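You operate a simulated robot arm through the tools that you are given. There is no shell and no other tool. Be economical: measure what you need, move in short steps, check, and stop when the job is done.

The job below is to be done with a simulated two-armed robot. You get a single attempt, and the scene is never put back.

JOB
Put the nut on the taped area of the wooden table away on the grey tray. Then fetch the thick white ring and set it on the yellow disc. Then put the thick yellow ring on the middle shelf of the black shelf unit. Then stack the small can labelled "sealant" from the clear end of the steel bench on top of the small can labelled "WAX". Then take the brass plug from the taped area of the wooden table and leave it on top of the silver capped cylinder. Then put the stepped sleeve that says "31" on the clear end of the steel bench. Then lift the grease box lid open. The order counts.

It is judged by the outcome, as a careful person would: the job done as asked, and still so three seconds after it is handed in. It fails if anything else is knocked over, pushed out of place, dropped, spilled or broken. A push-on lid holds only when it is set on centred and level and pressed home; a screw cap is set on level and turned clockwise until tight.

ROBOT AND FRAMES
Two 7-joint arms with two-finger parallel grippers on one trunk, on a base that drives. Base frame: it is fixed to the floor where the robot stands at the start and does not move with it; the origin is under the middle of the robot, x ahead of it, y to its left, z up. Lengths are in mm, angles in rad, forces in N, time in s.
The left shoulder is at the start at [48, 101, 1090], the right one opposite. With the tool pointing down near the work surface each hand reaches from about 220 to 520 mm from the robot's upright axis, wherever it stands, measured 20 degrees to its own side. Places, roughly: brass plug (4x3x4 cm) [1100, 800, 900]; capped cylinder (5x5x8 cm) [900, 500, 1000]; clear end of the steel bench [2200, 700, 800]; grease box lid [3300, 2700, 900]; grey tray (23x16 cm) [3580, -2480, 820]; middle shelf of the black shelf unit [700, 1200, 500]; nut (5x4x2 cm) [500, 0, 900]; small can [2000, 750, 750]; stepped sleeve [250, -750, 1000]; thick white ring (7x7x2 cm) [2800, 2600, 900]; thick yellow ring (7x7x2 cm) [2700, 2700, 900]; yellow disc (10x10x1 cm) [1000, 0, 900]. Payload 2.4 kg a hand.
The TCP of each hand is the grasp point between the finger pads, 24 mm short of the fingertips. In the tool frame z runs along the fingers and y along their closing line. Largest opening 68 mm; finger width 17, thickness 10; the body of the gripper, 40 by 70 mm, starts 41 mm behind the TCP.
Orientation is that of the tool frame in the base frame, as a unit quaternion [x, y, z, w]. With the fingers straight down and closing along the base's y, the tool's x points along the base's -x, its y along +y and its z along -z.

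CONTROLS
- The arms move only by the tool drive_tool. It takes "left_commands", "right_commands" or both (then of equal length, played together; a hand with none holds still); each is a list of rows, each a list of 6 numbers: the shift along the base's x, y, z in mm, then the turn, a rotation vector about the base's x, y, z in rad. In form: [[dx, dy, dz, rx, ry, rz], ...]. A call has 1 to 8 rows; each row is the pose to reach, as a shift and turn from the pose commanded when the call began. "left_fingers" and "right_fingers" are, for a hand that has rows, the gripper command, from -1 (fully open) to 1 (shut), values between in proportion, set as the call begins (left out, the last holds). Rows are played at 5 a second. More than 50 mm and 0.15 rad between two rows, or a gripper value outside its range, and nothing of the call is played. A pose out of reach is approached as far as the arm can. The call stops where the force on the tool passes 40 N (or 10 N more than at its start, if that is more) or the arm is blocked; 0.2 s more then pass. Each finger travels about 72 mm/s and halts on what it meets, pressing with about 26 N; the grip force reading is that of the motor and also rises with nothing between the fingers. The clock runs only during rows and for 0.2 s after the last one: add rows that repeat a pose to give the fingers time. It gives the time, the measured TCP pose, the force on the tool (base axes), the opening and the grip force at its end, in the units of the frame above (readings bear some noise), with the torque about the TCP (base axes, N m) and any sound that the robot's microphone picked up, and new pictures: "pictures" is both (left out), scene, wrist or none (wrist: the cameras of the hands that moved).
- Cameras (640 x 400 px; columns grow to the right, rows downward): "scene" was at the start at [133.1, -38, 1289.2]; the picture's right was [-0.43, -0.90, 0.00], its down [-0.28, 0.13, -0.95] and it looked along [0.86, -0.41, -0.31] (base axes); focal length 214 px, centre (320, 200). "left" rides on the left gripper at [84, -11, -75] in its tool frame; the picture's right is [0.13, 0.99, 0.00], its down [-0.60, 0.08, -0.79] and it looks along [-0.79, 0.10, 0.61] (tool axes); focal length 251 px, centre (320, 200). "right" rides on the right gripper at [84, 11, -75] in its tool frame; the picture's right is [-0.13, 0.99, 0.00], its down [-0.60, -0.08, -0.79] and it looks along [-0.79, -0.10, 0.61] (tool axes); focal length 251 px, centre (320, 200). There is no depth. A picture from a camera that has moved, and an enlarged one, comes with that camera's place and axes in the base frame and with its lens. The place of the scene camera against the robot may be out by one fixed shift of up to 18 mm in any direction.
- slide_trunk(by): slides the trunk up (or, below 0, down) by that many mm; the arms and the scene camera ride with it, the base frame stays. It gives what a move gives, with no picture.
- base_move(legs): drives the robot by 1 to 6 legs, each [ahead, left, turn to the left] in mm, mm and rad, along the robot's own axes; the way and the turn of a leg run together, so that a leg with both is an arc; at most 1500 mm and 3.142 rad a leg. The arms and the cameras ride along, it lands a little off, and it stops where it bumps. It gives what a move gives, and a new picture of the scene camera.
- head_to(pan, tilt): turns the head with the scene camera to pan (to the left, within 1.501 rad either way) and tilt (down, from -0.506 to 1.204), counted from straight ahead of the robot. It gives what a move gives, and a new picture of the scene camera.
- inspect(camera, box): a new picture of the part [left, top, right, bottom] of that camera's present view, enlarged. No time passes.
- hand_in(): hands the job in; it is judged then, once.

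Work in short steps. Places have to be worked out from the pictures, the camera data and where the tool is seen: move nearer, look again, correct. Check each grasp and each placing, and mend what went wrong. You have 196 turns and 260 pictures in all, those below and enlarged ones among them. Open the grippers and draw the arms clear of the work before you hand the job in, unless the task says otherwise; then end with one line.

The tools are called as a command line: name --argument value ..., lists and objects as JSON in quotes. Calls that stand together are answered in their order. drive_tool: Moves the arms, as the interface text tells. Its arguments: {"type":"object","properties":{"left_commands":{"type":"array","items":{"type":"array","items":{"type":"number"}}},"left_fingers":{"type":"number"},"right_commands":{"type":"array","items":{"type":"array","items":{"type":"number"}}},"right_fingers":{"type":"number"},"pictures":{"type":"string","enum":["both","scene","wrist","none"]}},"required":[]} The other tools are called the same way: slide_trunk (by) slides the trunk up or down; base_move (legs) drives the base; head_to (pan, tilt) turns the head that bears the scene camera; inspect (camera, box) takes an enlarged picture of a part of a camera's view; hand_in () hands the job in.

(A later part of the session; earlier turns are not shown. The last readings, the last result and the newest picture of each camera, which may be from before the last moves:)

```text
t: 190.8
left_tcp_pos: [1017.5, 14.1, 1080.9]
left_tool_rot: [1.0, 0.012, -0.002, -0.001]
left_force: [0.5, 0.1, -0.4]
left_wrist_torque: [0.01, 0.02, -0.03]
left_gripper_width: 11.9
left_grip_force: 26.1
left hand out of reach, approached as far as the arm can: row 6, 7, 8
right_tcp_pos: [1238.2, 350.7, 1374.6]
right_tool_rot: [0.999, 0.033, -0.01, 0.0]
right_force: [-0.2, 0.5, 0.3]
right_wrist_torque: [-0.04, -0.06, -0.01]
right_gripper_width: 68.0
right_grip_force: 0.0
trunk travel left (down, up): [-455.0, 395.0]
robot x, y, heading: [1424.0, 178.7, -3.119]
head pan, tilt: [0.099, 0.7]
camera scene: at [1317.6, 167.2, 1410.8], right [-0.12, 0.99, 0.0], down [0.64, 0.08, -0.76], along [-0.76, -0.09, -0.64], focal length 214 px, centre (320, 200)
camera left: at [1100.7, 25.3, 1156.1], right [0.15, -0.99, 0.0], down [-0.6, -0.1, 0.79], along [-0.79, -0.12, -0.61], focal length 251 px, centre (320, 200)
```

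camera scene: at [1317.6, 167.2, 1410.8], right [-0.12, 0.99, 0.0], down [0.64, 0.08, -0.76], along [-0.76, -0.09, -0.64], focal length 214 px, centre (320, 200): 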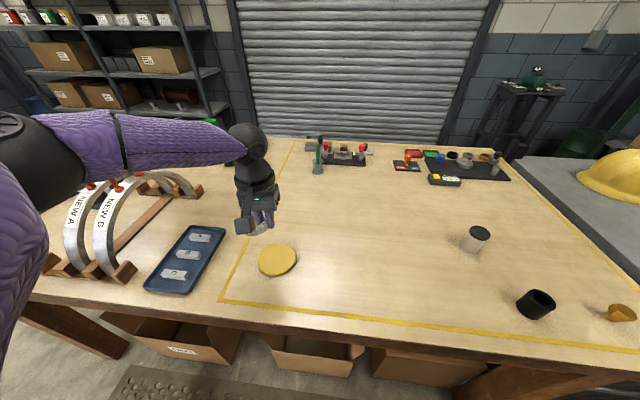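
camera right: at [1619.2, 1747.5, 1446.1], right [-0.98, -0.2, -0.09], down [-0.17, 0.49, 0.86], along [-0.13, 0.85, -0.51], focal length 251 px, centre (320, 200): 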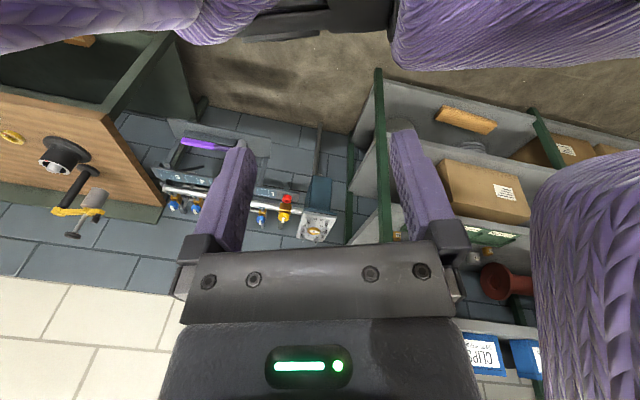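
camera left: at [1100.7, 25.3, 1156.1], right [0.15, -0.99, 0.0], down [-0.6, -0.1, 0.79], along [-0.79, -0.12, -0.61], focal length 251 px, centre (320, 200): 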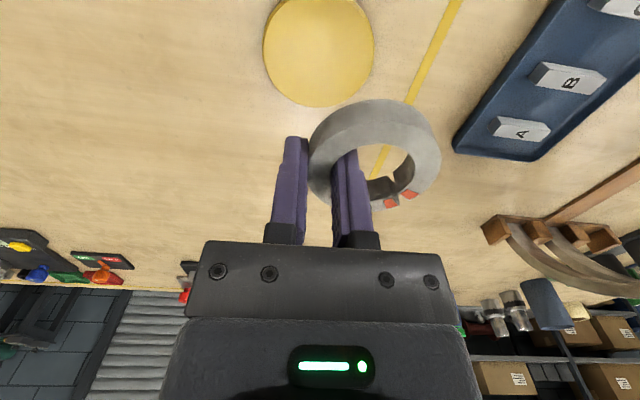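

The arm is posture-stuck again. Re-posture the left: up and inward toward the centre line, then forward and down.

drive_tool --left_commands '[[20, 10, 40, 0, 0, 0], [40, 30, 75, 0, 0, 0], [60, 55, 105, 0, 0, 0], [80, 85, 130, 0, 0, 0], [95, 115, 150, 0, 0, 0], [107, 144, 160, 0, 0, 0], [107, 144, 190, 0, 0, 0]]' --pictures "none"

drive_tool --left_commands '[[-35, -20, -10, 0, 0, 0], [-75, -40, -20, 0, 0, 0], [-110, -65, -45, 0, 0, 0], [-125, -95, -75, 0, 0, 0], [-130, -115, -115, 0, 0, 0], [-130, -115, -160, 0, 0, 0], [-130, -115, -200, 0, 0, 0], [-130, -115, -230, 0, 0, 0]]' --pictures "scene"

```text
t: 192.4
left_tcp_pos: [1132.0, 101.9, 1231.4]
left_tool_rot: [1.0, 0.014, -0.002, -0.002]
left_force: [0.8, 0.1, -0.3]
left_wrist_torque: [0.03, -0.03, -0.01]
left_gripper_width: 11.7
left_grip_force: 26.2
left hand out of reach, approached as far as the arm can: row 4, 5, 6, 7
right_tcp_pos: [1237.1, 350.8, 1374.5]
right_tool_rot: [0.999, 0.033, -0.009, -0.001]
right_force: [-0.8, -0.1, -0.3]
right_wrist_torque: [-0.01, 0.02, 0.0]
right_gripper_width: 68.0
right_grip_force: 0.0
trunk travel left (down, up): [-455.0, 395.0]
robot x, y, heading: [1424.9, 175.8, -3.12]
head pan, tilt: [0.099, 0.7]
```

```text
t: 194.2
left_tcp_pos: [1026.4, -32.1, 1013.7]
left_tool_rot: [1.0, 0.012, -0.002, 0.0]
left_force: [-0.1, -0.2, -0.7]
left_wrist_torque: [-0.01, 0.0, 0.02]
left_gripper_width: 11.7
left_grip_force: 25.9
left hand out of reach, approached as far as the arm can: row 6, 7, 8
right_tcp_pos: [1237.7, 351.5, 1374.6]
right_tool_rot: [0.999, 0.033, -0.01, 0.001]
right_force: [0.9, 0.2, 0.2]
right_wrist_torque: [0.0, 0.01, 0.03]
right_gripper_width: 68.0
right_grip_force: 0.1
trunk travel left (down, up): [-455.0, 395.0]
robot x, y, heading: [1423.5, 177.2, -3.123]
head pan, tilt: [0.099, 0.7]
camera scene: at [1317.6, 167.0, 1410.8], right [-0.12, 0.99, 0.0], down [0.64, 0.08, -0.76], along [-0.76, -0.09, -0.64], focal length 214 px, centre (320, 200)
```

scene: 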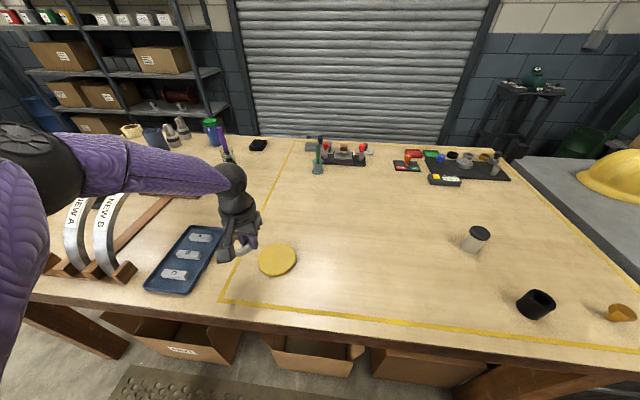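

At more lateral offset the arm gets lower. Shift the base so the disc lies there: right 80, ahead ~20 (the hand ends above the disc).

base_move --legs '[[20, -78, 0]]'

drive_tool --left_commands '[[0, 0, -10, 0, 0, 0], [0, 0, -25, 0, 0, 0], [0, 0, -25, 0, 0, 0]]' --pictures "wrist"

```text
t: 195.3
left_tcp_pos: [1003.1, 48.2, 1014.6]
left_tool_rot: [1.0, 0.012, -0.001, -0.001]
left_force: [0.6, 0.7, -0.2]
left_wrist_torque: [0.02, -0.01, -0.01]
left_gripper_width: 11.5
left_grip_force: 25.7
right_tcp_pos: [1216.7, 431.3, 1374.3]
right_tool_rot: [0.999, 0.032, -0.009, 0.0]
right_force: [-0.7, 0.8, 0.3]
right_wrist_torque: [-0.03, -0.04, -0.02]
right_gripper_width: 68.2
right_grip_force: 0.1
trunk travel left (down, up): [-455.0, 395.0]
robot x, y, heading: [1406.7, 252.8, -3.122]
head pan, tilt: [0.099, 0.7]
camera scene: at [1295.3, 246.5, 1410.8], right [-0.12, 0.99, 0.0], down [0.64, 0.07, -0.76], along [-0.76, -0.09, -0.64], focal length 214 px, centre (320, 200)
```

scene: 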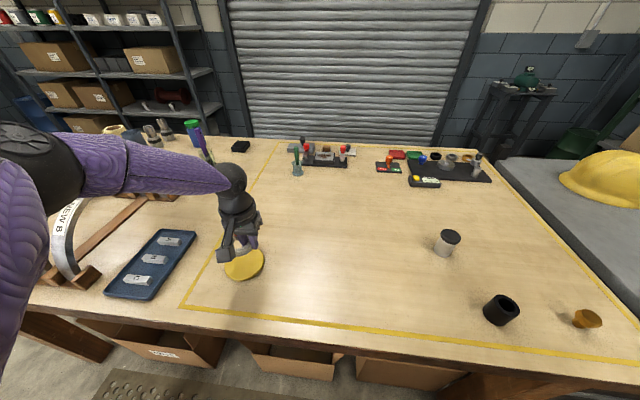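

```text
t: 196.1
left_tcp_pos: [1016.2, 42.2, 993.8]
left_tool_rot: [1.0, 0.011, -0.003, -0.001]
left_force: [-0.6, 0.7, -0.3]
left_wrist_torque: [0.01, 0.02, 0.0]
left_gripper_width: 11.5
left_grip_force: 25.6
left hand out of reach, approached as far as the arm can: row 1, 2, 3
right_tcp_pos: [1215.2, 429.5, 1371.7]
right_tool_rot: [0.999, 0.033, -0.01, -0.001]
right_force: [-0.8, 0.3, 0.3]
right_wrist_torque: [-0.01, 0.01, 0.01]
right_gripper_width: 67.9
right_grip_force: 0.0
trunk travel left (down, up): [-455.0, 395.0]
robot x, y, heading: [1400.9, 254.4, -3.125]
head pan, tilt: [0.099, 0.7]
camera left: at [1100.3, 53.3, 1068.6], right [0.15, -0.99, 0.0], down [-0.6, -0.09, 0.8], along [-0.79, -0.12, -0.61], focal length 251 px, centre (320, 200)
```

left: 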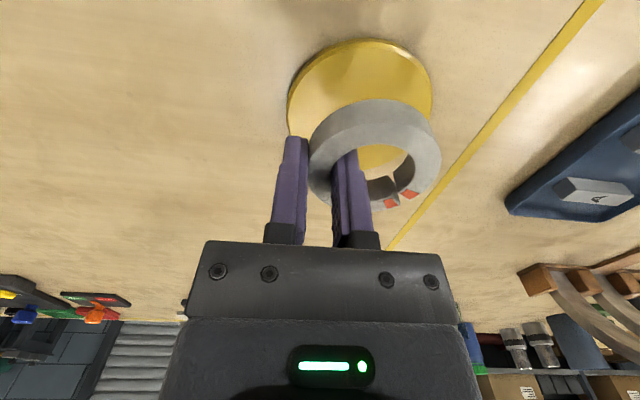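

The arm can't lower further relative to the shoulder; so lift the hand 100, then lower the trunk 100.

drive_tool --left_commands '[[-3, 2, 35, 0, 0, 0], [-7, 4, 70, 0, 0, 0], [-12, 4, 105, 0, 0, 0], [-12, 4, 105, 0, 0, 0]]' --pictures "none"

slide_trunk --by -100

drive_tool --left_commands '[[0, 0, 0, 0, 0, 0], [0, 0, -10, 0, 0, 0], [0, 0, -20, 0, 0, 0], [0, 0, -20, 0, 0, 0]]' --pictures "wrist"

```text
t: 197.1
left_tcp_pos: [1003.9, 45.7, 1099.0]
left_tool_rot: [1.0, 0.011, -0.001, -0.002]
left_force: [-0.5, 0.0, 0.8]
left_wrist_torque: [0.02, -0.03, -0.02]
left_gripper_width: 11.5
left_grip_force: 25.9
right_tcp_pos: [1215.9, 429.6, 1371.5]
right_tool_rot: [0.999, 0.032, -0.01, -0.001]
right_force: [-0.2, 0.7, 0.0]
right_wrist_torque: [0.03, 0.0, -0.02]
right_gripper_width: 68.1
right_grip_force: 0.0
trunk travel left (down, up): [-455.0, 395.0]
robot x, y, heading: [1401.8, 252.3, -3.13]
head pan, tilt: [0.099, 0.7]
```

```text
t: 198.4
left_tcp_pos: [1002.7, 46.4, 1000.8]
left_tool_rot: [1.0, 0.011, -0.003, -0.002]
left_force: [0.5, -0.4, -1.1]
left_wrist_torque: [0.01, 0.03, 0.0]
left_gripper_width: 11.4
left_grip_force: 25.7
right_tcp_pos: [1215.5, 430.9, 1271.8]
right_tool_rot: [0.999, 0.033, -0.01, 0.0]
right_force: [0.3, -0.3, 0.4]
right_wrist_torque: [0.04, 0.02, 0.01]
right_gripper_width: 67.9
right_grip_force: 0.0
trunk travel left (down, up): [-355.0, 495.0]
robot x, y, heading: [1407.1, 251.0, -3.124]
head pan, tilt: [0.099, 0.7]
```

```text
t: 199.4
left_tcp_pos: [1005.2, 46.2, 980.2]
left_tool_rot: [1.0, 0.011, -0.001, -0.001]
left_force: [-0.8, 0.1, 0.6]
left_wrist_torque: [0.03, 0.01, 0.03]
left_gripper_width: 11.7
left_grip_force: 25.7
right_tcp_pos: [1215.1, 429.6, 1271.0]
right_tool_rot: [0.999, 0.032, -0.009, -0.001]
right_force: [-0.4, 0.4, 0.6]
right_wrist_torque: [0.0, 0.01, 0.03]
right_gripper_width: 68.2
right_grip_force: 0.1
trunk travel left (down, up): [-355.0, 495.0]
robot x, y, heading: [1398.8, 255.7, -3.122]
head pan, tilt: [0.099, 0.7]
camera left: at [1087.3, 58.2, 1054.7], right [0.15, -0.99, 0.0], down [-0.6, -0.09, 0.8], along [-0.79, -0.12, -0.61], focal length 251 px, centre (320, 200)
```

left: 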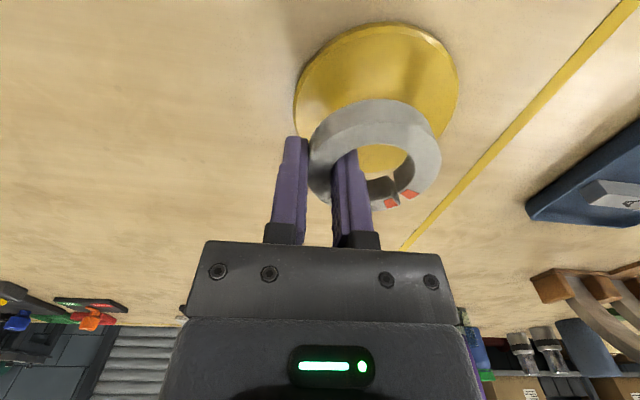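

Lowered trunk works. Disc centre ≈[1010, 13], ring centre ≈[1004, 17]; adjust and go down 15.

drive_tool --left_commands '[[5, -4, 0, 0, 0, 0], [5, -4, -10, 0, 0, 0], [5, -4, -16, 0, 0, 0], [5, -4, -16, 0, 0, 0]]' --pictures "wrist"

inspect --camera "left" --box '[260, 20, 480, 220]'

```text
t: 200.4
left_tcp_pos: [1007.9, 42.9, 964.0]
left_tool_rot: [1.0, 0.01, -0.002, -0.002]
left_force: [-1.3, 0.2, 0.0]
left_wrist_torque: [0.01, -0.04, 0.01]
left_gripper_width: 11.5
left_grip_force: 26.1
right_tcp_pos: [1216.1, 429.9, 1270.9]
right_tool_rot: [0.999, 0.032, -0.009, -0.001]
right_force: [-0.1, -0.2, -0.2]
right_wrist_torque: [-0.02, -0.02, -0.01]
right_gripper_width: 67.9
right_grip_force: 0.0
trunk travel left (down, up): [-355.0, 495.0]
robot x, y, heading: [1405.4, 253.2, -3.121]
head pan, tilt: [0.099, 0.7]
camera left: at [1091.0, 53.1, 1039.2], right [0.15, -0.99, 0.0], down [-0.6, -0.09, 0.8], along [-0.79, -0.12, -0.61], focal length 251 px, centre (320, 200)
```

left: 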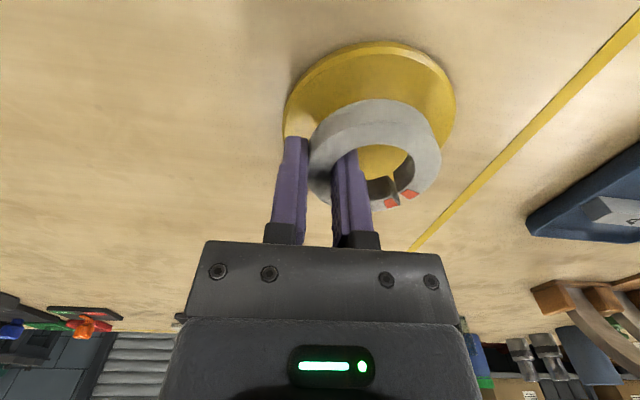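

```text
2.00 times, centred on (370, 120) of left
camera zoom: at [1091.0, 53.1, 1039.2], right [0.15, -0.99, 0.0], down [-0.6, -0.09, 0.8], along [-0.79, -0.12, -0.61], focal length 503 px, centre (220, 360)
```

zoom: 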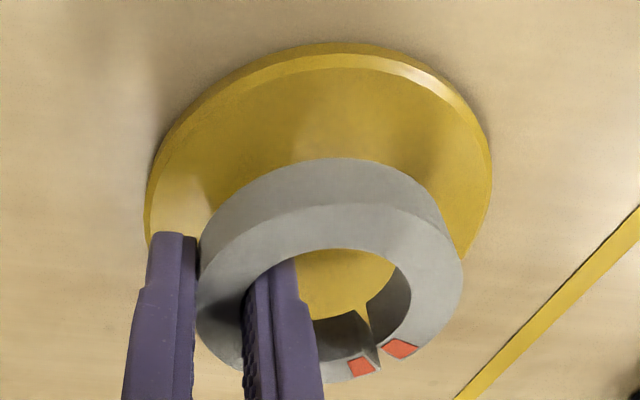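

Disc centre is at ≈[1016, 14]; shift +9 in x and descend to contact.

drive_tool --left_commands '[[5, 0, 0, 0, 0, 0], [9, 0, -3, 0, 0, 0], [9, 0, -6, 0, 0, 0], [9, 0, -9, 0, 0, 0], [9, 0, -12, 0, 0, 0], [9, 0, -15, 0, 0, 0], [9, 0, -18, 0, 0, 0], [9, 0, -21, 0, 0, 0]]' --pictures "wrist"

```text
t: 202.2
left_tcp_pos: [1017.2, 42.0, 944.2]
left_tool_rot: [1.0, 0.011, -0.001, -0.001]
left_force: [-0.6, -0.2, -0.2]
left_wrist_torque: [0.04, -0.01, 0.0]
left_gripper_width: 11.6
left_grip_force: 25.8
right_tcp_pos: [1216.5, 429.8, 1271.3]
right_tool_rot: [0.999, 0.032, -0.01, -0.001]
right_force: [0.5, 0.1, 0.1]
right_wrist_torque: [-0.02, 0.01, -0.03]
right_gripper_width: 68.0
right_grip_force: 0.1
trunk travel left (down, up): [-355.0, 495.0]
robot x, y, heading: [1401.8, 254.0, -3.125]
head pan, tilt: [0.099, 0.7]
camera left: at [1100.6, 53.9, 1018.8], right [0.15, -0.99, 0.0], down [-0.6, -0.09, 0.8], along [-0.79, -0.12, -0.61], focal length 251 px, centre (320, 200)
```

left: 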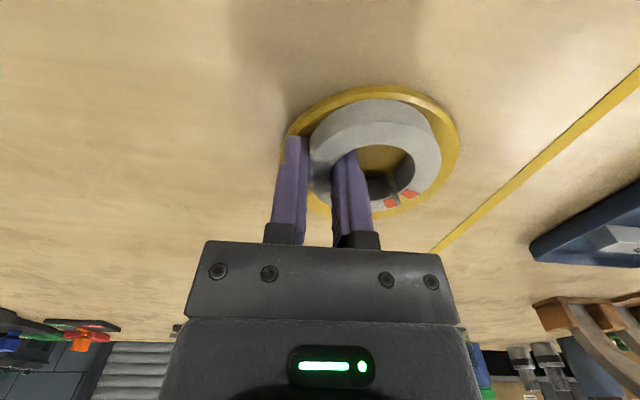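

No contact yet; continue down in small steps.

drive_tool --left_commands '[[0, 0, -2, 0, 0, 0], [0, 0, -4, 0, 0, 0], [0, 0, -6, 0, 0, 0], [0, 0, -8, 0, 0, 0], [0, 0, -10, 0, 0, 0], [0, 0, -12, 0, 0, 0]]' --pictures "wrist"

inspect --camera "left" --box '[260, 60, 480, 260]'

```text
t: 202.9
left_tcp_pos: [1016.7, 43.1, 943.1]
left_tool_rot: [1.0, 0.011, -0.013, -0.002]
left_force: [4.7, -8.9, 77.6]
left_wrist_torque: [-0.34, -0.56, -0.11]
left_gripper_width: 11.8
left_grip_force: 25.7
right_tcp_pos: [1220.7, 430.3, 1269.7]
right_tool_rot: [0.999, 0.034, -0.013, -0.001]
right_force: [0.0, -0.7, -0.8]
right_wrist_torque: [0.01, 0.01, -0.03]
right_gripper_width: 68.0
right_grip_force: 0.0
trunk travel left (down, up): [-355.0, 495.0]
robot x, y, heading: [1403.3, 252.8, -3.119]
head pan, tilt: [0.099, 0.7]
stopped in row 3 (left hand): the force on the tool passed its limit at 57 N (the readings are from after the stop); the commanded pose is now the measured one
camera left: at [1101.8, 54.5, 1016.2], right [0.15, -0.99, -0.01], down [-0.58, -0.09, 0.81], along [-0.8, -0.12, -0.59], focal length 251 px, centre (320, 200)
```

left: 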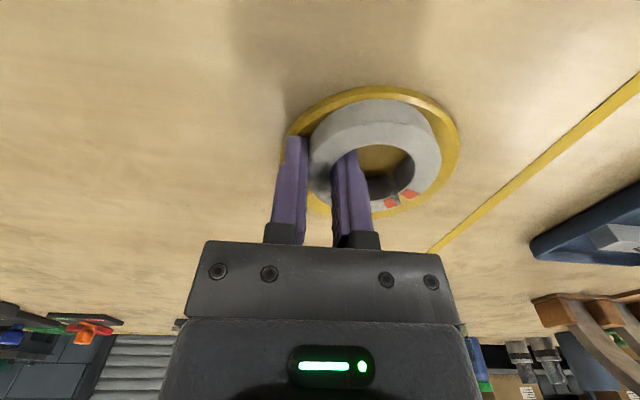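

```text
2.00 times, centred on (370, 160) of left
camera zoom: at [1101.8, 54.5, 1016.2], right [0.15, -0.99, -0.01], down [-0.58, -0.09, 0.81], along [-0.8, -0.12, -0.59], focal length 503 px, centre (220, 280)
```

zoom: 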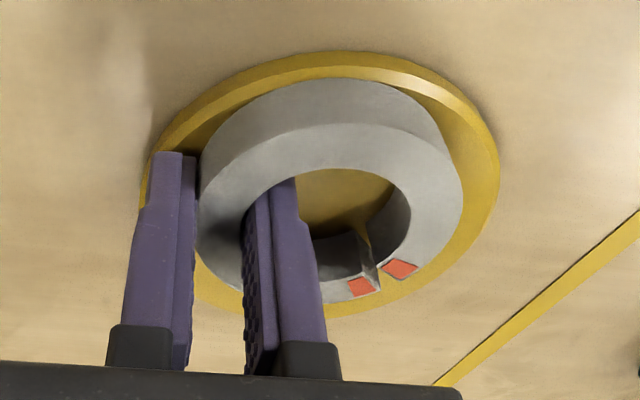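

Ring touches the disc, about 5 mm near-side of centre. Raise 3, shift −5 in x, lower again and open slightly.

drive_tool --left_commands '[[0, 0, 3, 0, 0, 0], [-5, 0, 3, 0, 0, 0], [-5, 0, 1, 0, 0, 0], [-5, 0, 0, 0, 0, 0], [-5, 0, -1, 0, 0, 0]]' --pictures "none"

drive_tool --left_commands '[[0, 0, 0, 0, 0, 0], [0, 0, 0, 0, 0, 0]]' --left_fingers 0.29 --pictures "wrist"

```text
t: 204.1
left_tcp_pos: [1015.7, 43.9, 943.0]
left_tool_rot: [1.0, 0.013, -0.014, -0.001]
left_force: [21.3, -9.1, 120.7]
left_wrist_torque: [-0.32, -1.17, 0.15]
left_gripper_width: 11.6
left_grip_force: 25.9
right_tcp_pos: [1225.8, 431.5, 1269.1]
right_tool_rot: [0.999, 0.033, -0.015, 0.0]
right_force: [0.1, 0.5, 0.1]
right_wrist_torque: [0.02, 0.01, 0.02]
right_gripper_width: 68.0
right_grip_force: 0.0
trunk travel left (down, up): [-355.0, 495.0]
robot x, y, heading: [1403.0, 256.4, -3.12]
head pan, tilt: [0.099, 0.7]
```

```text
t: 204.7
left_tcp_pos: [1013.8, 44.8, 942.5]
left_tool_rot: [1.0, 0.012, -0.014, 0.0]
left_force: [20.1, -10.0, 124.9]
left_wrist_torque: [-0.39, -1.04, 0.12]
left_gripper_width: 12.4
left_grip_force: 0.0
right_tcp_pos: [1224.3, 433.1, 1269.7]
right_tool_rot: [0.999, 0.033, -0.014, 0.0]
right_force: [1.4, -0.1, 0.7]
right_wrist_torque: [0.04, 0.0, 0.01]
right_gripper_width: 67.8
right_grip_force: 0.0
trunk travel left (down, up): [-355.0, 495.0]
robot x, y, heading: [1406.8, 252.6, -3.125]
head pan, tilt: [0.099, 0.7]
camera left: at [1100.0, 55.5, 1015.8], right [0.15, -0.99, -0.01], down [-0.58, -0.09, 0.81], along [-0.8, -0.12, -0.59], focal length 251 px, centre (320, 200)
```

left: 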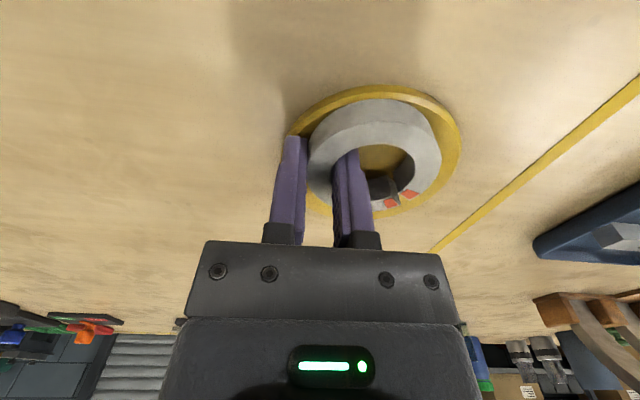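

There's a strong residual push (125 N). Raise by small steps to relieve it, with fingers opening.

drive_tool --left_commands '[[0, 0, 4, 0, 0, 0], [0, 0, 8, 0, 0, 0], [0, 0, 8, 0, 0, 0]]' --left_fingers 0.29 --pictures "wrist"

```text
t: 205.5
left_tcp_pos: [1012.7, 44.9, 944.0]
left_tool_rot: [1.0, 0.01, -0.006, -0.001]
left_force: [2.4, 6.5, 14.9]
left_wrist_torque: [-0.03, -0.18, 0.03]
left_gripper_width: 18.4
left_grip_force: 0.1
right_tcp_pos: [1217.0, 431.0, 1266.9]
right_tool_rot: [0.999, 0.031, -0.011, 0.0]
right_force: [0.3, -0.8, 0.3]
right_wrist_torque: [-0.01, 0.01, 0.02]
right_gripper_width: 67.9
right_grip_force: 0.0
trunk travel left (down, up): [-355.0, 495.0]
robot x, y, heading: [1404.3, 254.3, -3.125]
head pan, tilt: [0.099, 0.7]
camera left: at [1096.5, 55.8, 1018.0], right [0.15, -0.99, 0.0], down [-0.59, -0.09, 0.8], along [-0.79, -0.12, -0.6], focal length 251 px, centre (320, 200)
```

left: 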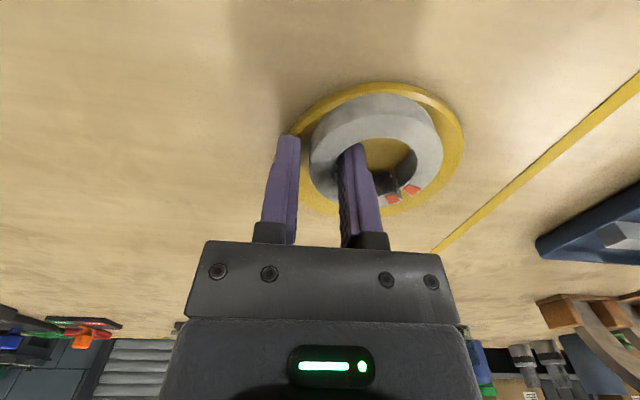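

Force relieved and fingers open around the wall. Lift straight up.

drive_tool --left_commands '[[0, 0, 3, 0, 0, 0], [0, 0, 12, 0, 0, 0], [0, 0, 30, 0, 0, 0], [0, 0, 70, 0, 0, 0], [0, 0, 110, 0, 0, 0], [0, 0, 110, 0, 0, 0]]' --pictures "wrist"

inspect --camera "left" --box '[260, 0, 420, 120]'

```text
t: 206.9
left_tcp_pos: [1008.7, 41.9, 1052.5]
left_tool_rot: [1.0, 0.012, -0.006, -0.002]
left_force: [0.3, 0.0, 0.0]
left_wrist_torque: [-0.03, 0.0, -0.01]
left_gripper_width: 24.1
left_grip_force: 0.1
right_tcp_pos: [1215.3, 429.3, 1268.3]
right_tool_rot: [0.999, 0.032, -0.01, -0.001]
right_force: [0.4, 0.0, 0.6]
right_wrist_torque: [-0.03, 0.03, -0.02]
right_gripper_width: 68.2
right_grip_force: 0.0
trunk travel left (down, up): [-355.0, 495.0]
robot x, y, heading: [1405.8, 253.5, -3.129]
head pan, tilt: [0.099, 0.7]
camera left: at [1092.9, 52.7, 1125.8], right [0.15, -0.99, 0.0], down [-0.59, -0.1, 0.8], along [-0.79, -0.12, -0.6], focal length 251 px, centre (320, 200)
```

left: 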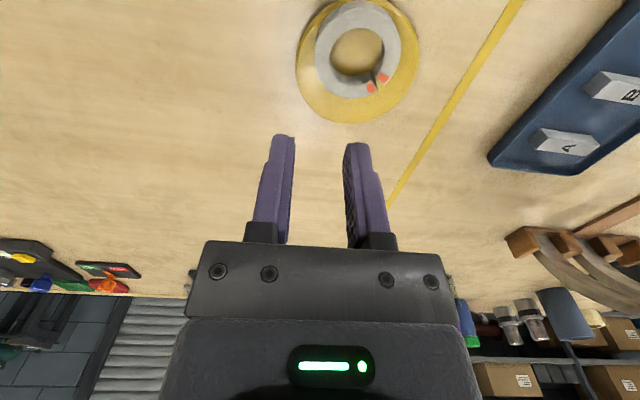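

```text
3.33 times, centred on (340, 60) of left
camera zoom: at [1092.9, 52.7, 1125.8], right [0.15, -0.99, 0.0], down [-0.59, -0.1, 0.8], along [-0.79, -0.12, -0.6], focal length 838 px, centre (253, 667)
```

zoom: 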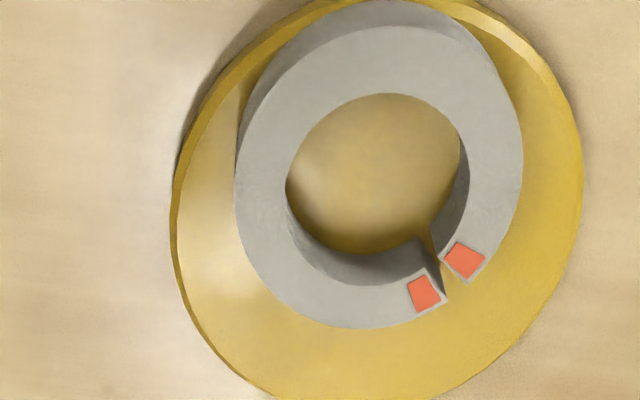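

The ring seems off-centre toward the near rim. Draw the hand back to see the whole disc.

drive_tool --left_commands '[[30, 0, 20, 0, 0, 0], [60, -5, 40, 0, 0, 0], [90, -10, 60, 0, 0, 0]]' --pictures "none"

inspect --camera "left" --box '[240, 10, 440, 160]'

inspect --camera "scene" --box '[180, 200, 300, 290]'

```text
t: 207.7
left_tcp_pos: [1100.0, 32.5, 1114.9]
left_tool_rot: [1.0, 0.011, -0.006, -0.001]
left_force: [-0.2, 0.2, -0.5]
left_wrist_torque: [-0.04, 0.03, -0.02]
left_gripper_width: 24.0
left_grip_force: 0.0
right_tcp_pos: [1216.3, 430.4, 1268.4]
right_tool_rot: [0.999, 0.032, -0.011, -0.001]
right_force: [-0.6, -0.1, 0.2]
right_wrist_torque: [0.0, -0.01, -0.03]
right_gripper_width: 68.0
right_grip_force: 0.1
trunk travel left (down, up): [-355.0, 495.0]
robot x, y, heading: [1403.5, 250.7, -3.127]
head pan, tilt: [0.099, 0.7]
```

```text
2.67 times, centred on (340, 85) of left
camera zoom: at [1184.7, 44.1, 1187.8], right [0.15, -0.99, 0.0], down [-0.59, -0.09, 0.8], along [-0.79, -0.12, -0.6], focal length 670 px, centre (267, 507)
```

zoom: 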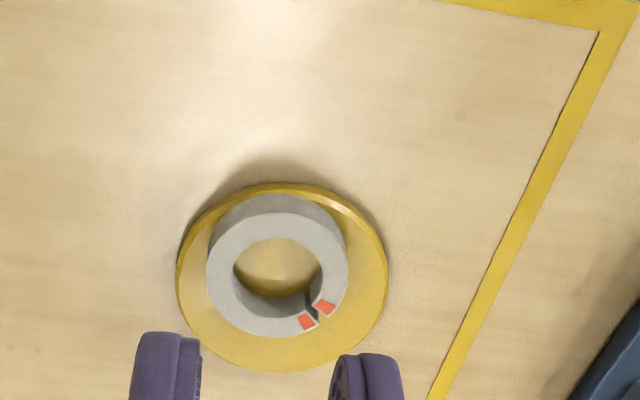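

```text
4.44 times, centred on (240, 245) of scene
camera zoom: at [1282.3, 244.9, 1310.2], right [-0.12, 0.99, 0.0], down [0.64, 0.08, -0.76], along [-0.76, -0.09, -0.64], focal length 953 px, centre (676, 0)
```

zoom: 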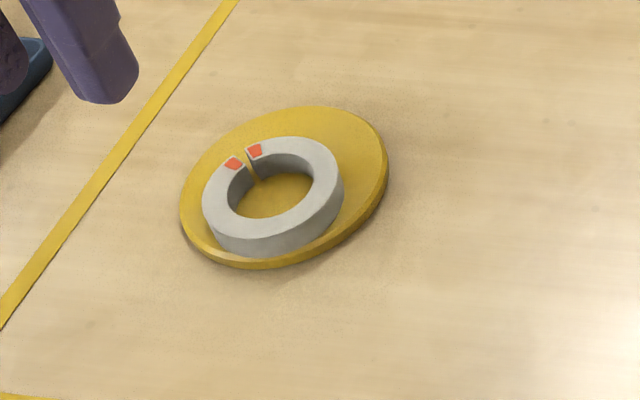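

The white ring rests fully on the disc. Tuck the hand, back off into the aisle, and drive north to look at the black shelf unit on the way.

drive_tool --left_commands '[[20, -5, 30, 0, 0, 0], [40, -10, 60, 0, 0, 0], [60, -15, 80, 0, 0, 0], [80, -20, 90, 0, 0, 0]]' --left_fingers -1 --pictures "none"

base_move --legs '[[-140, 0, 0], [0, -850, 0], [0, -780, 0]]'

head_to --pan 0.55 --tilt 0.65

```text
t: 208.7
left_tcp_pos: [1180.8, 11.0, 1202.2]
left_tool_rot: [1.0, 0.011, -0.007, -0.001]
left_force: [0.9, 0.3, 1.1]
left_wrist_torque: [0.0, 0.0, 0.01]
left_gripper_width: 68.1
left_grip_force: 0.0
right_tcp_pos: [1216.2, 430.2, 1267.8]
right_tool_rot: [0.999, 0.032, -0.01, -0.001]
right_force: [0.8, 0.2, -0.3]
right_wrist_torque: [0.0, -0.01, 0.01]
right_gripper_width: 68.1
right_grip_force: 0.0
trunk travel left (down, up): [-355.0, 495.0]
robot x, y, heading: [1407.1, 255.9, -3.123]
head pan, tilt: [0.099, 0.7]
```

```text
t: 217.9
left_tcp_pos: [1264.2, 1631.1, 1201.3]
left_tool_rot: [1.0, 0.024, -0.004, -0.001]
left_force: [0.4, 0.3, -0.3]
left_wrist_torque: [0.0, 0.01, 0.0]
left_gripper_width: 68.0
left_grip_force: 0.0
right_tcp_pos: [1288.4, 2048.9, 1266.3]
right_tool_rot: [0.999, 0.046, -0.009, 0.001]
right_force: [-0.1, 0.4, 0.3]
right_wrist_torque: [-0.01, 0.01, 0.02]
right_gripper_width: 67.9
right_grip_force: 0.0
trunk travel left (down, up): [-355.0, 495.0]
robot x, y, heading: [1482.9, 1872.8, -3.101]
head pan, tilt: [0.099, 0.7]
camera scene: at [1358.7, 1890.4, 1307.5], right [-0.14, 0.99, -0.02], down [0.64, 0.07, -0.77], along [-0.76, -0.12, -0.64], focal length 214 px, centre (320, 200)
```

scene: 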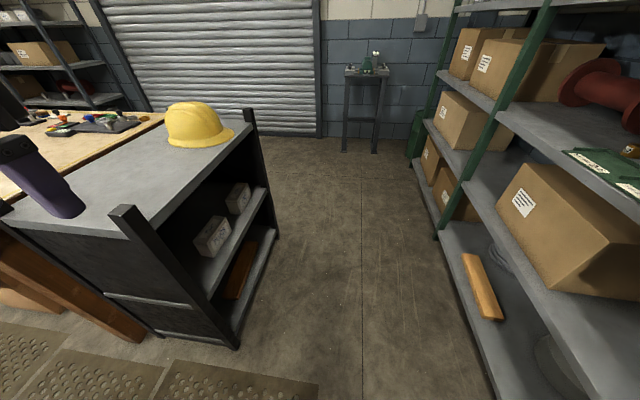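

```text
t: 218.8
left_tcp_pos: [1264.5, 1608.3, 1193.8]
left_tool_rot: [1.0, 0.023, -0.003, -0.011]
left_force: [-0.3, 0.3, -0.8]
left_wrist_torque: [0.01, -0.01, -0.03]
left_gripper_width: 68.3
left_grip_force: 0.2
right_tcp_pos: [1290.5, 2022.5, 1266.9]
right_tool_rot: [0.999, 0.045, -0.008, -0.01]
right_force: [0.9, -0.1, 0.9]
right_wrist_torque: [0.01, 0.02, -0.03]
right_gripper_width: 68.0
right_grip_force: 0.0
trunk travel left (down, up): [-355.0, 495.0]
robot x, y, heading: [1478.9, 1875.9, -3.1]
head pan, tilt: [0.55, 0.649]
camera scene: at [1370.7, 1853.4, 1312.6], right [-0.56, 0.83, -0.02], down [0.5, 0.32, -0.8], along [-0.66, -0.46, -0.6], focal length 214 px, centre (320, 200)
```

scene: 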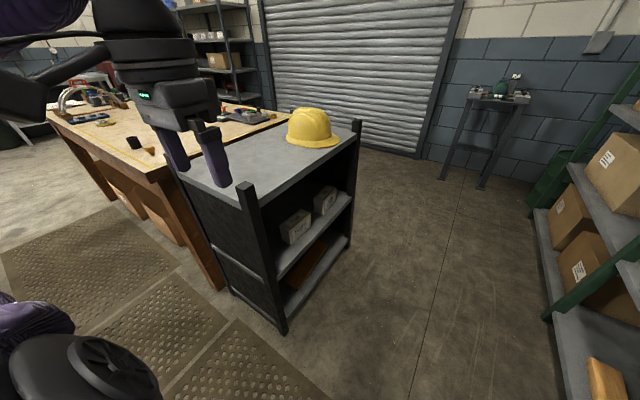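

The black unit opens toward +y; its middle shelf has free room at the near end. The lean came from standing on the floor mat. Now off the mat, turn and go fetch the yellow ring.

base_move --legs '[[0, -120, 0], [0, 0, -1.6], [0, -1340, 0]]'

head_to --pan 0.2 --tilt 0.8

```text
t: 230.3
left_tcp_pos: [2557.1, 2228.3, 1192.7]
left_tool_rot: [0.71, -0.705, 0.005, -0.011]
left_force: [0.1, -0.4, 0.0]
left_wrist_torque: [0.02, -0.02, 0.01]
left_gripper_width: 67.9
left_grip_force: 0.1
right_tcp_pos: [2970.4, 2185.5, 1267.7]
right_tool_rot: [0.724, -0.69, 0.001, -0.014]
right_force: [-0.5, 0.0, 0.7]
right_wrist_torque: [-0.03, 0.03, 0.01]
right_gripper_width: 68.0
right_grip_force: 0.1
trunk travel left (down, up): [-355.0, 495.0]
robot x, y, heading: [2813.9, 2004.6, 1.57]
head pan, tilt: [0.55, 0.649]
camera scene: at [2771.6, 2114.9, 1309.5], right [0.85, 0.52, 0.0], down [0.32, -0.52, -0.8], along [-0.42, 0.68, -0.6], focal length 214 px, centre (320, 200)
```

scene: 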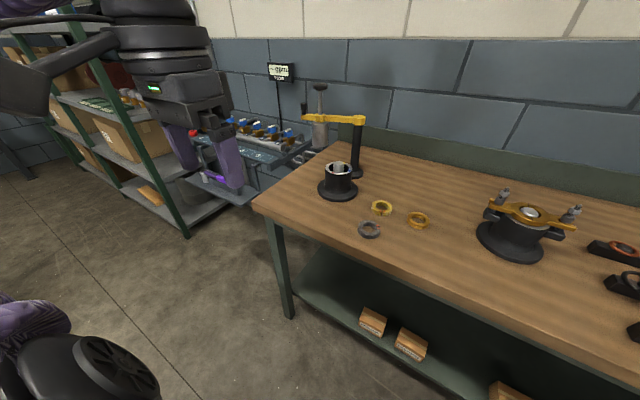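

```text
t: 231.1
left_tcp_pos: [2556.1, 2229.7, 1193.3]
left_tool_rot: [0.709, -0.705, 0.004, -0.011]
left_force: [0.2, 0.1, 0.1]
left_wrist_torque: [0.0, -0.01, 0.02]
left_gripper_width: 68.2
left_grip_force: 0.0
right_tcp_pos: [2970.5, 2184.1, 1268.1]
right_tool_rot: [0.724, -0.69, 0.002, -0.014]
right_force: [0.7, -0.4, 0.0]
right_wrist_torque: [-0.01, 0.03, 0.04]
right_gripper_width: 68.1
right_grip_force: 0.1
trunk travel left (down, up): [-355.0, 495.0]
robot x, y, heading: [2814.8, 1997.8, 1.576]
head pan, tilt: [0.201, 0.799]
camera scene: at [2800.6, 2120.0, 1296.9], right [0.98, 0.2, 0.0], down [0.14, -0.7, -0.7], along [-0.14, 0.68, -0.72], focal length 214 px, centre (320, 200)
```

scene: 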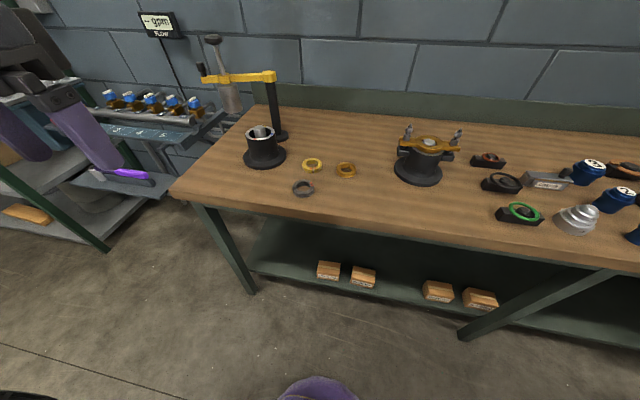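

Move in closer and lower the trunk 80.

base_move --legs '[[225, -20, 0]]'

slide_trunk --by -80

drive_tool --left_commands '[[10, 40, 0, 0.01, 0.01, 0], [20, 80, -5, 0.015, 0.015, 0], [35, 120, -15, 0.015, 0.015, 0], [45, 155, -30, 0.015, 0.015, 0], [55, 185, -55, 0.015, 0.015, 0], [58, 195, -85, 0.015, 0.015, 0], [58, 195, -85, 0.015, 0.015, 0]]' --left_fingers 0.06 --pictures "wrist"

```text
t: 232.8
left_tcp_pos: [2575.6, 2464.8, 1193.2]
left_tool_rot: [0.709, -0.705, 0.004, -0.011]
left_force: [0.2, 1.3, -0.4]
left_wrist_torque: [-0.03, -0.01, 0.0]
left_gripper_width: 67.8
left_grip_force: 0.0
right_tcp_pos: [2990.5, 2422.2, 1267.6]
right_tool_rot: [0.725, -0.689, 0.002, -0.012]
right_force: [-0.8, -0.6, 0.1]
right_wrist_torque: [-0.01, -0.01, -0.02]
right_gripper_width: 68.0
right_grip_force: 0.1
trunk travel left (down, up): [-355.0, 495.0]
robot x, y, heading: [2833.9, 2236.3, 1.577]
head pan, tilt: [0.201, 0.799]
camera scene: at [2820.7, 2356.4, 1296.8], right [0.98, 0.2, 0.0], down [0.14, -0.7, -0.7], along [-0.14, 0.68, -0.72], focal length 214 px, centre (320, 200)
```

scene: 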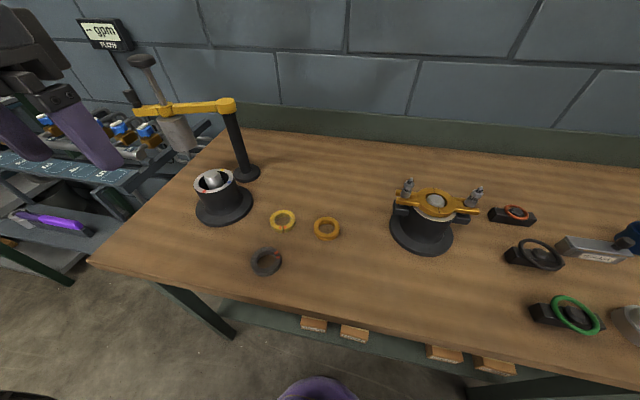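

```text
t: 234.0
left_tcp_pos: [2576.8, 2462.3, 1114.2]
left_tool_rot: [0.709, -0.705, 0.005, -0.012]
left_force: [-0.2, -0.7, 0.6]
left_wrist_torque: [-0.01, 0.02, -0.01]
left_gripper_width: 68.0
left_grip_force: 0.1
right_tcp_pos: [2990.1, 2421.4, 1186.2]
right_tool_rot: [0.724, -0.689, 0.001, -0.014]
right_force: [0.1, -0.2, 0.0]
right_wrist_torque: [0.01, 0.02, -0.01]
right_gripper_width: 67.7
right_grip_force: 0.0
trunk travel left (down, up): [-275.0, 575.0]
robot x, y, heading: [2833.4, 2235.6, 1.579]
head pan, tilt: [0.201, 0.799]
```

```text
t: 235.6
left_tcp_pos: [2632.6, 2656.3, 1025.0]
left_tool_rot: [0.71, -0.704, -0.005, -0.012]
left_force: [0.1, 0.6, -0.1]
left_wrist_torque: [0.01, -0.02, 0.0]
left_gripper_width: 31.9
left_grip_force: 0.0
right_tcp_pos: [2989.5, 2421.7, 1186.7]
right_tool_rot: [0.725, -0.689, 0.002, -0.015]
right_force: [0.3, -0.2, 1.0]
right_wrist_torque: [0.01, 0.0, -0.01]
right_gripper_width: 67.9
right_grip_force: 0.1
trunk travel left (down, up): [-275.0, 575.0]
robot x, y, heading: [2836.5, 2235.2, 1.577]
head pan, tilt: [0.201, 0.799]
camera left: at [2644.0, 2569.5, 1098.2], right [-0.99, -0.14, -0.01], down [-0.09, 0.58, 0.81], along [-0.1, 0.8, -0.59], focal length 251 px, centre (320, 200)
```

left: 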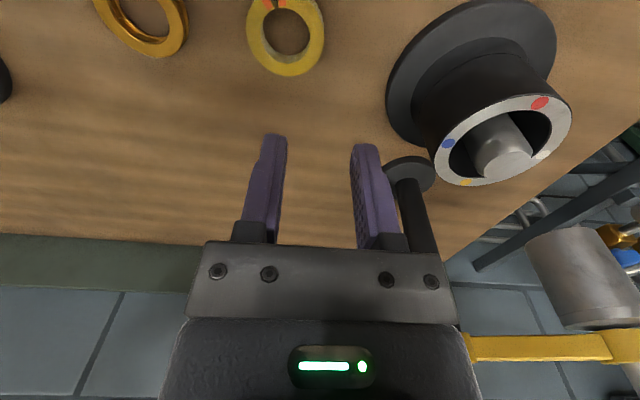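

Yellow ring centre ≈[2664, 2660], top ≈866. Descend to z≈905 over its left wall.

drive_tool --left_commands '[[4, 3, -40, 0, 0, 0], [4, 3, -80, 0, 0, 0], [4, 3, -118, 0, 0, 0], [4, 3, -118, 0, 0, 0]]' --pictures "wrist"

inspect --camera "left" --box '[200, 60, 400, 200]'

```text
t: 236.6
left_tcp_pos: [2639.3, 2661.5, 904.8]
left_tool_rot: [0.71, -0.704, -0.006, -0.012]
left_force: [0.6, -1.3, -0.9]
left_wrist_torque: [-0.02, -0.02, -0.01]
left_gripper_width: 32.1
left_grip_force: 0.0
right_tcp_pos: [2989.5, 2421.0, 1186.9]
right_tool_rot: [0.725, -0.689, 0.001, -0.013]
right_force: [0.0, 0.5, -1.1]
right_wrist_torque: [0.0, 0.0, -0.01]
right_gripper_width: 67.7
right_grip_force: 0.0
trunk travel left (down, up): [-275.0, 575.0]
robot x, y, heading: [2833.9, 2236.7, 1.578]
head pan, tilt: [0.201, 0.799]
camera left: at [2650.5, 2573.6, 979.5], right [-0.99, -0.14, -0.01], down [-0.09, 0.58, 0.81], along [-0.1, 0.8, -0.59], focal length 251 px, centre (320, 200)
```

left: 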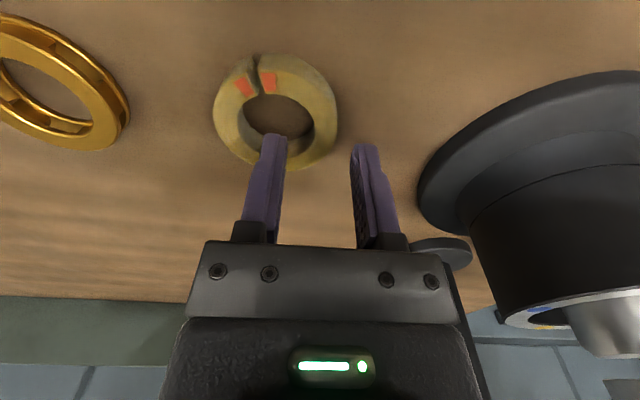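

```text
2.86 times, centred on (300, 130) of left
camera zoom: at [2650.5, 2573.6, 979.5], right [-0.99, -0.14, -0.01], down [-0.09, 0.58, 0.81], along [-0.1, 0.8, -0.59], focal length 718 px, centre (377, 400)
```

zoom: 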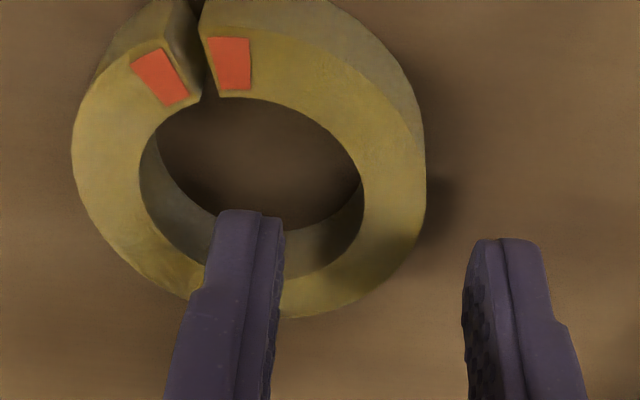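

Well aligned. Descend to just above the bench.

drive_tool --left_commands '[[-1, -2, -10, 0, 0, 0], [-1, -2, -18, 0, 0, 0], [-1, -2, -22, 0, 0, 0], [-1, -2, -25, 0, 0, 0], [-1, -2, -28, 0, 0, 0], [-1, -2, -31, 0, 0, 0]]' --pictures "wrist"

```text
t: 238.0
left_tcp_pos: [2636.9, 2657.7, 884.6]
left_tool_rot: [0.71, -0.704, -0.009, -0.015]
left_force: [0.1, -12.3, 25.7]
left_wrist_torque: [-0.5, 0.5, 0.19]
left_gripper_width: 32.0
left_grip_force: 0.1
right_tcp_pos: [2991.1, 2417.9, 1187.5]
right_tool_rot: [0.725, -0.688, 0.0, -0.015]
right_force: [0.8, 1.1, -0.3]
right_wrist_torque: [-0.01, 0.02, 0.01]
right_gripper_width: 68.1
right_grip_force: 0.0
trunk travel left (down, up): [-275.0, 575.0]
robot x, y, heading: [2831.4, 2237.9, 1.574]
head pan, tilt: [0.201, 0.799]
stopped in row 6 (left hand): the force on the tool passed its limit at 44 N (the readings are from after the stop); the commanded pose is now the measured one
camera left: at [2648.2, 2570.6, 956.6], right [-0.99, -0.14, -0.01], down [-0.09, 0.58, 0.81], along [-0.1, 0.81, -0.58], focal length 251 px, centre (320, 200)
```

left: 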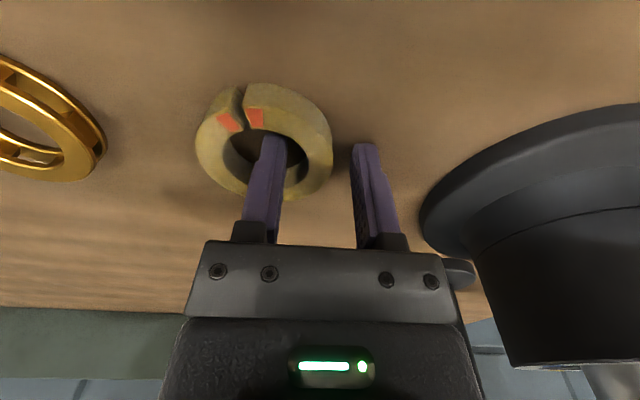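

Contact again at 860.6 by the outer finger: that's the bench. So the ring centre is about 8 mm nearer; lift 3, shift −7 in y, then close.

drive_tool --left_commands '[[0, 0, 4, 0, 0, 0], [0, -7, 4, 0, 0, 0], [0, -7, 3, 0, 0, 0]]' --pictures "none"

drive_tool --left_commands '[[0, 0, 0, 0, 0, 0], [0, 0, 0, 0, 0, 0], [0, 0, 0, 0, 0, 0]]' --left_fingers 1 --pictures "wrist"

```text
t: 238.8
left_tcp_pos: [2636.3, 2653.9, 884.0]
left_tool_rot: [0.71, -0.704, -0.008, -0.015]
left_force: [0.7, -0.2, 3.5]
left_wrist_torque: [-0.01, 0.07, 0.03]
left_gripper_width: 31.6
left_grip_force: 0.0
right_tcp_pos: [2991.1, 2420.9, 1187.4]
right_tool_rot: [0.725, -0.689, 0.001, -0.013]
right_force: [0.0, 0.6, 0.1]
right_wrist_torque: [0.0, -0.02, 0.02]
right_gripper_width: 68.0
right_grip_force: 0.0
trunk travel left (down, up): [-275.0, 575.0]
robot x, y, heading: [2835.8, 2238.6, 1.573]
head pan, tilt: [0.201, 0.799]
```

```text
t: 239.6
left_tcp_pos: [2636.3, 2654.5, 885.3]
left_tool_rot: [0.709, -0.705, -0.008, -0.013]
left_force: [-2.0, -0.1, 4.1]
left_wrist_torque: [-0.02, 0.1, 0.02]
left_gripper_width: 11.3
left_grip_force: 26.1
right_tcp_pos: [2990.1, 2420.4, 1187.0]
right_tool_rot: [0.724, -0.689, 0.001, -0.014]
right_force: [-0.6, 0.1, 1.3]
right_wrist_torque: [-0.02, -0.02, 0.01]
right_gripper_width: 67.9
right_grip_force: 0.2
trunk travel left (down, up): [-275.0, 575.0]
robot x, y, heading: [2836.5, 2236.6, 1.574]
head pan, tilt: [0.201, 0.799]
camera left: at [2646.9, 2565.9, 956.8], right [-0.99, -0.14, -0.01], down [-0.09, 0.58, 0.81], along [-0.1, 0.8, -0.59], focal length 251 px, centre (320, 200)
```

left: 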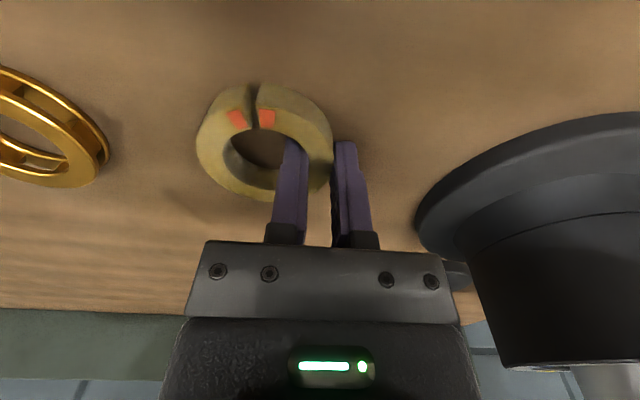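

Gripped (11 mm). Lift, tuck and drive over in front of the black shelf unit, turning to face −y.

drive_tool --left_commands '[[0, 0, 25, 0, 0, 0], [0, 0, 70, 0, 0, 0], [0, -20, 110, 0, 0, 0], [-5, -50, 145, 0, 0, 0], [-15, -85, 175, 0, 0, 0], [-30, -120, 200, 0, 0, 0], [-45, -155, 220, 0, 0, 0], [-55, -190, 230, 0, 0, 0]]' --pictures "wrist"

base_move --legs '[[-290, 0, 0], [0, 1400, 0], [0, 690, 0], [0, 0, 1.57], [0, 0, 1.56]]'

head_to --pan 0.0 --tilt 0.75

```text
t: 241.4
left_tcp_pos: [2580.3, 2460.2, 1116.3]
left_tool_rot: [0.709, -0.705, -0.007, -0.013]
left_force: [0.5, 0.1, -0.5]
left_wrist_torque: [0.0, 0.0, -0.01]
left_gripper_width: 10.9
left_grip_force: 26.2
right_tcp_pos: [2989.7, 2420.4, 1186.5]
right_tool_rot: [0.725, -0.688, 0.002, -0.014]
right_force: [-0.8, 0.6, 0.0]
right_wrist_torque: [0.01, 0.03, 0.02]
right_gripper_width: 68.2
right_grip_force: 0.2
trunk travel left (down, up): [-275.0, 575.0]
robot x, y, heading: [2834.5, 2234.9, 1.575]
head pan, tilt: [0.201, 0.799]
camera left: at [2590.4, 2372.3, 1188.3], right [-0.99, -0.14, -0.01], down [-0.09, 0.58, 0.81], along [-0.1, 0.8, -0.59], focal length 251 px, centre (320, 200)
```

left: 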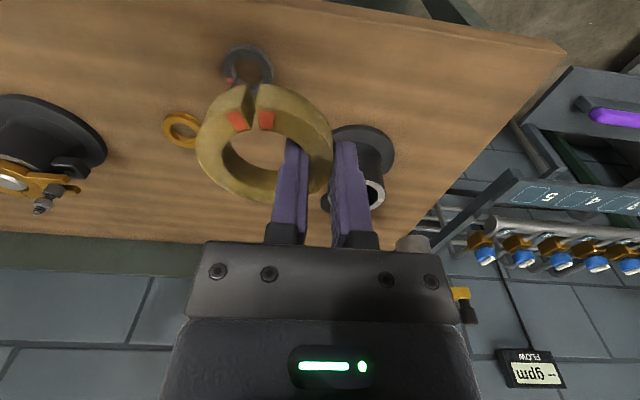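

```text
t: 261.1
left_tcp_pos: [981.1, 1708.0, 1115.2]
left_tool_rot: [0.706, 0.708, -0.014, 0.008]
left_force: [0.4, -0.1, -0.4]
left_wrist_torque: [-0.01, 0.01, -0.03]
left_gripper_width: 11.0
left_grip_force: 26.2
right_tcp_pos: [570.0, 1748.7, 1187.3]
right_tool_rot: [0.69, 0.724, -0.013, -0.001]
right_force: [0.0, 0.5, -1.1]
right_wrist_torque: [-0.02, -0.01, 0.0]
right_gripper_width: 67.9
right_grip_force: 0.0
trunk travel left (down, up): [-275.0, 575.0]
robot x, y, heading: [727.1, 1930.3, -1.569]
head pan, tilt: [0.201, 0.799]
camera scene: at [742.7, 1801.4, 1216.0], right [-0.98, -0.2, 0.0], down [-0.14, 0.7, -0.7], along [0.14, -0.68, -0.72], focal length 214 px, centre (320, 200)
```

scene: 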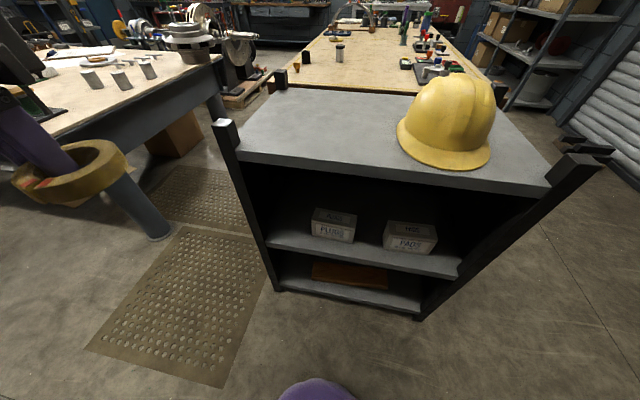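

```text
t: 261.9
left_tcp_pos: [981.5, 1706.6, 1116.6]
left_tool_rot: [0.706, 0.708, -0.014, 0.008]
left_force: [-0.1, 0.1, -0.2]
left_wrist_torque: [-0.06, -0.02, 0.01]
left_gripper_width: 10.9
left_grip_force: 25.7
right_tcp_pos: [569.9, 1747.1, 1186.6]
right_tool_rot: [0.69, 0.724, -0.014, -0.001]
right_force: [0.0, 0.2, -0.7]
right_wrist_torque: [-0.02, -0.02, -0.02]
right_gripper_width: 67.9
right_grip_force: 0.0
trunk travel left (down, up): [-275.0, 575.0]
robot x, y, heading: [727.9, 1928.3, -1.57]
head pan, tilt: [0.0, 0.75]
camera scene: at [726.6, 1797.6, 1220.0], right [-1.0, 0.0, 0.0], down [0.0, 0.68, -0.73], along [0.0, -0.73, -0.68], focal length 214 px, centre (320, 200)
```

scene: 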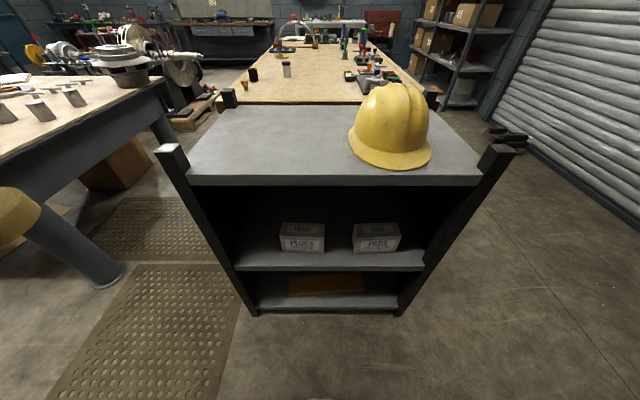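

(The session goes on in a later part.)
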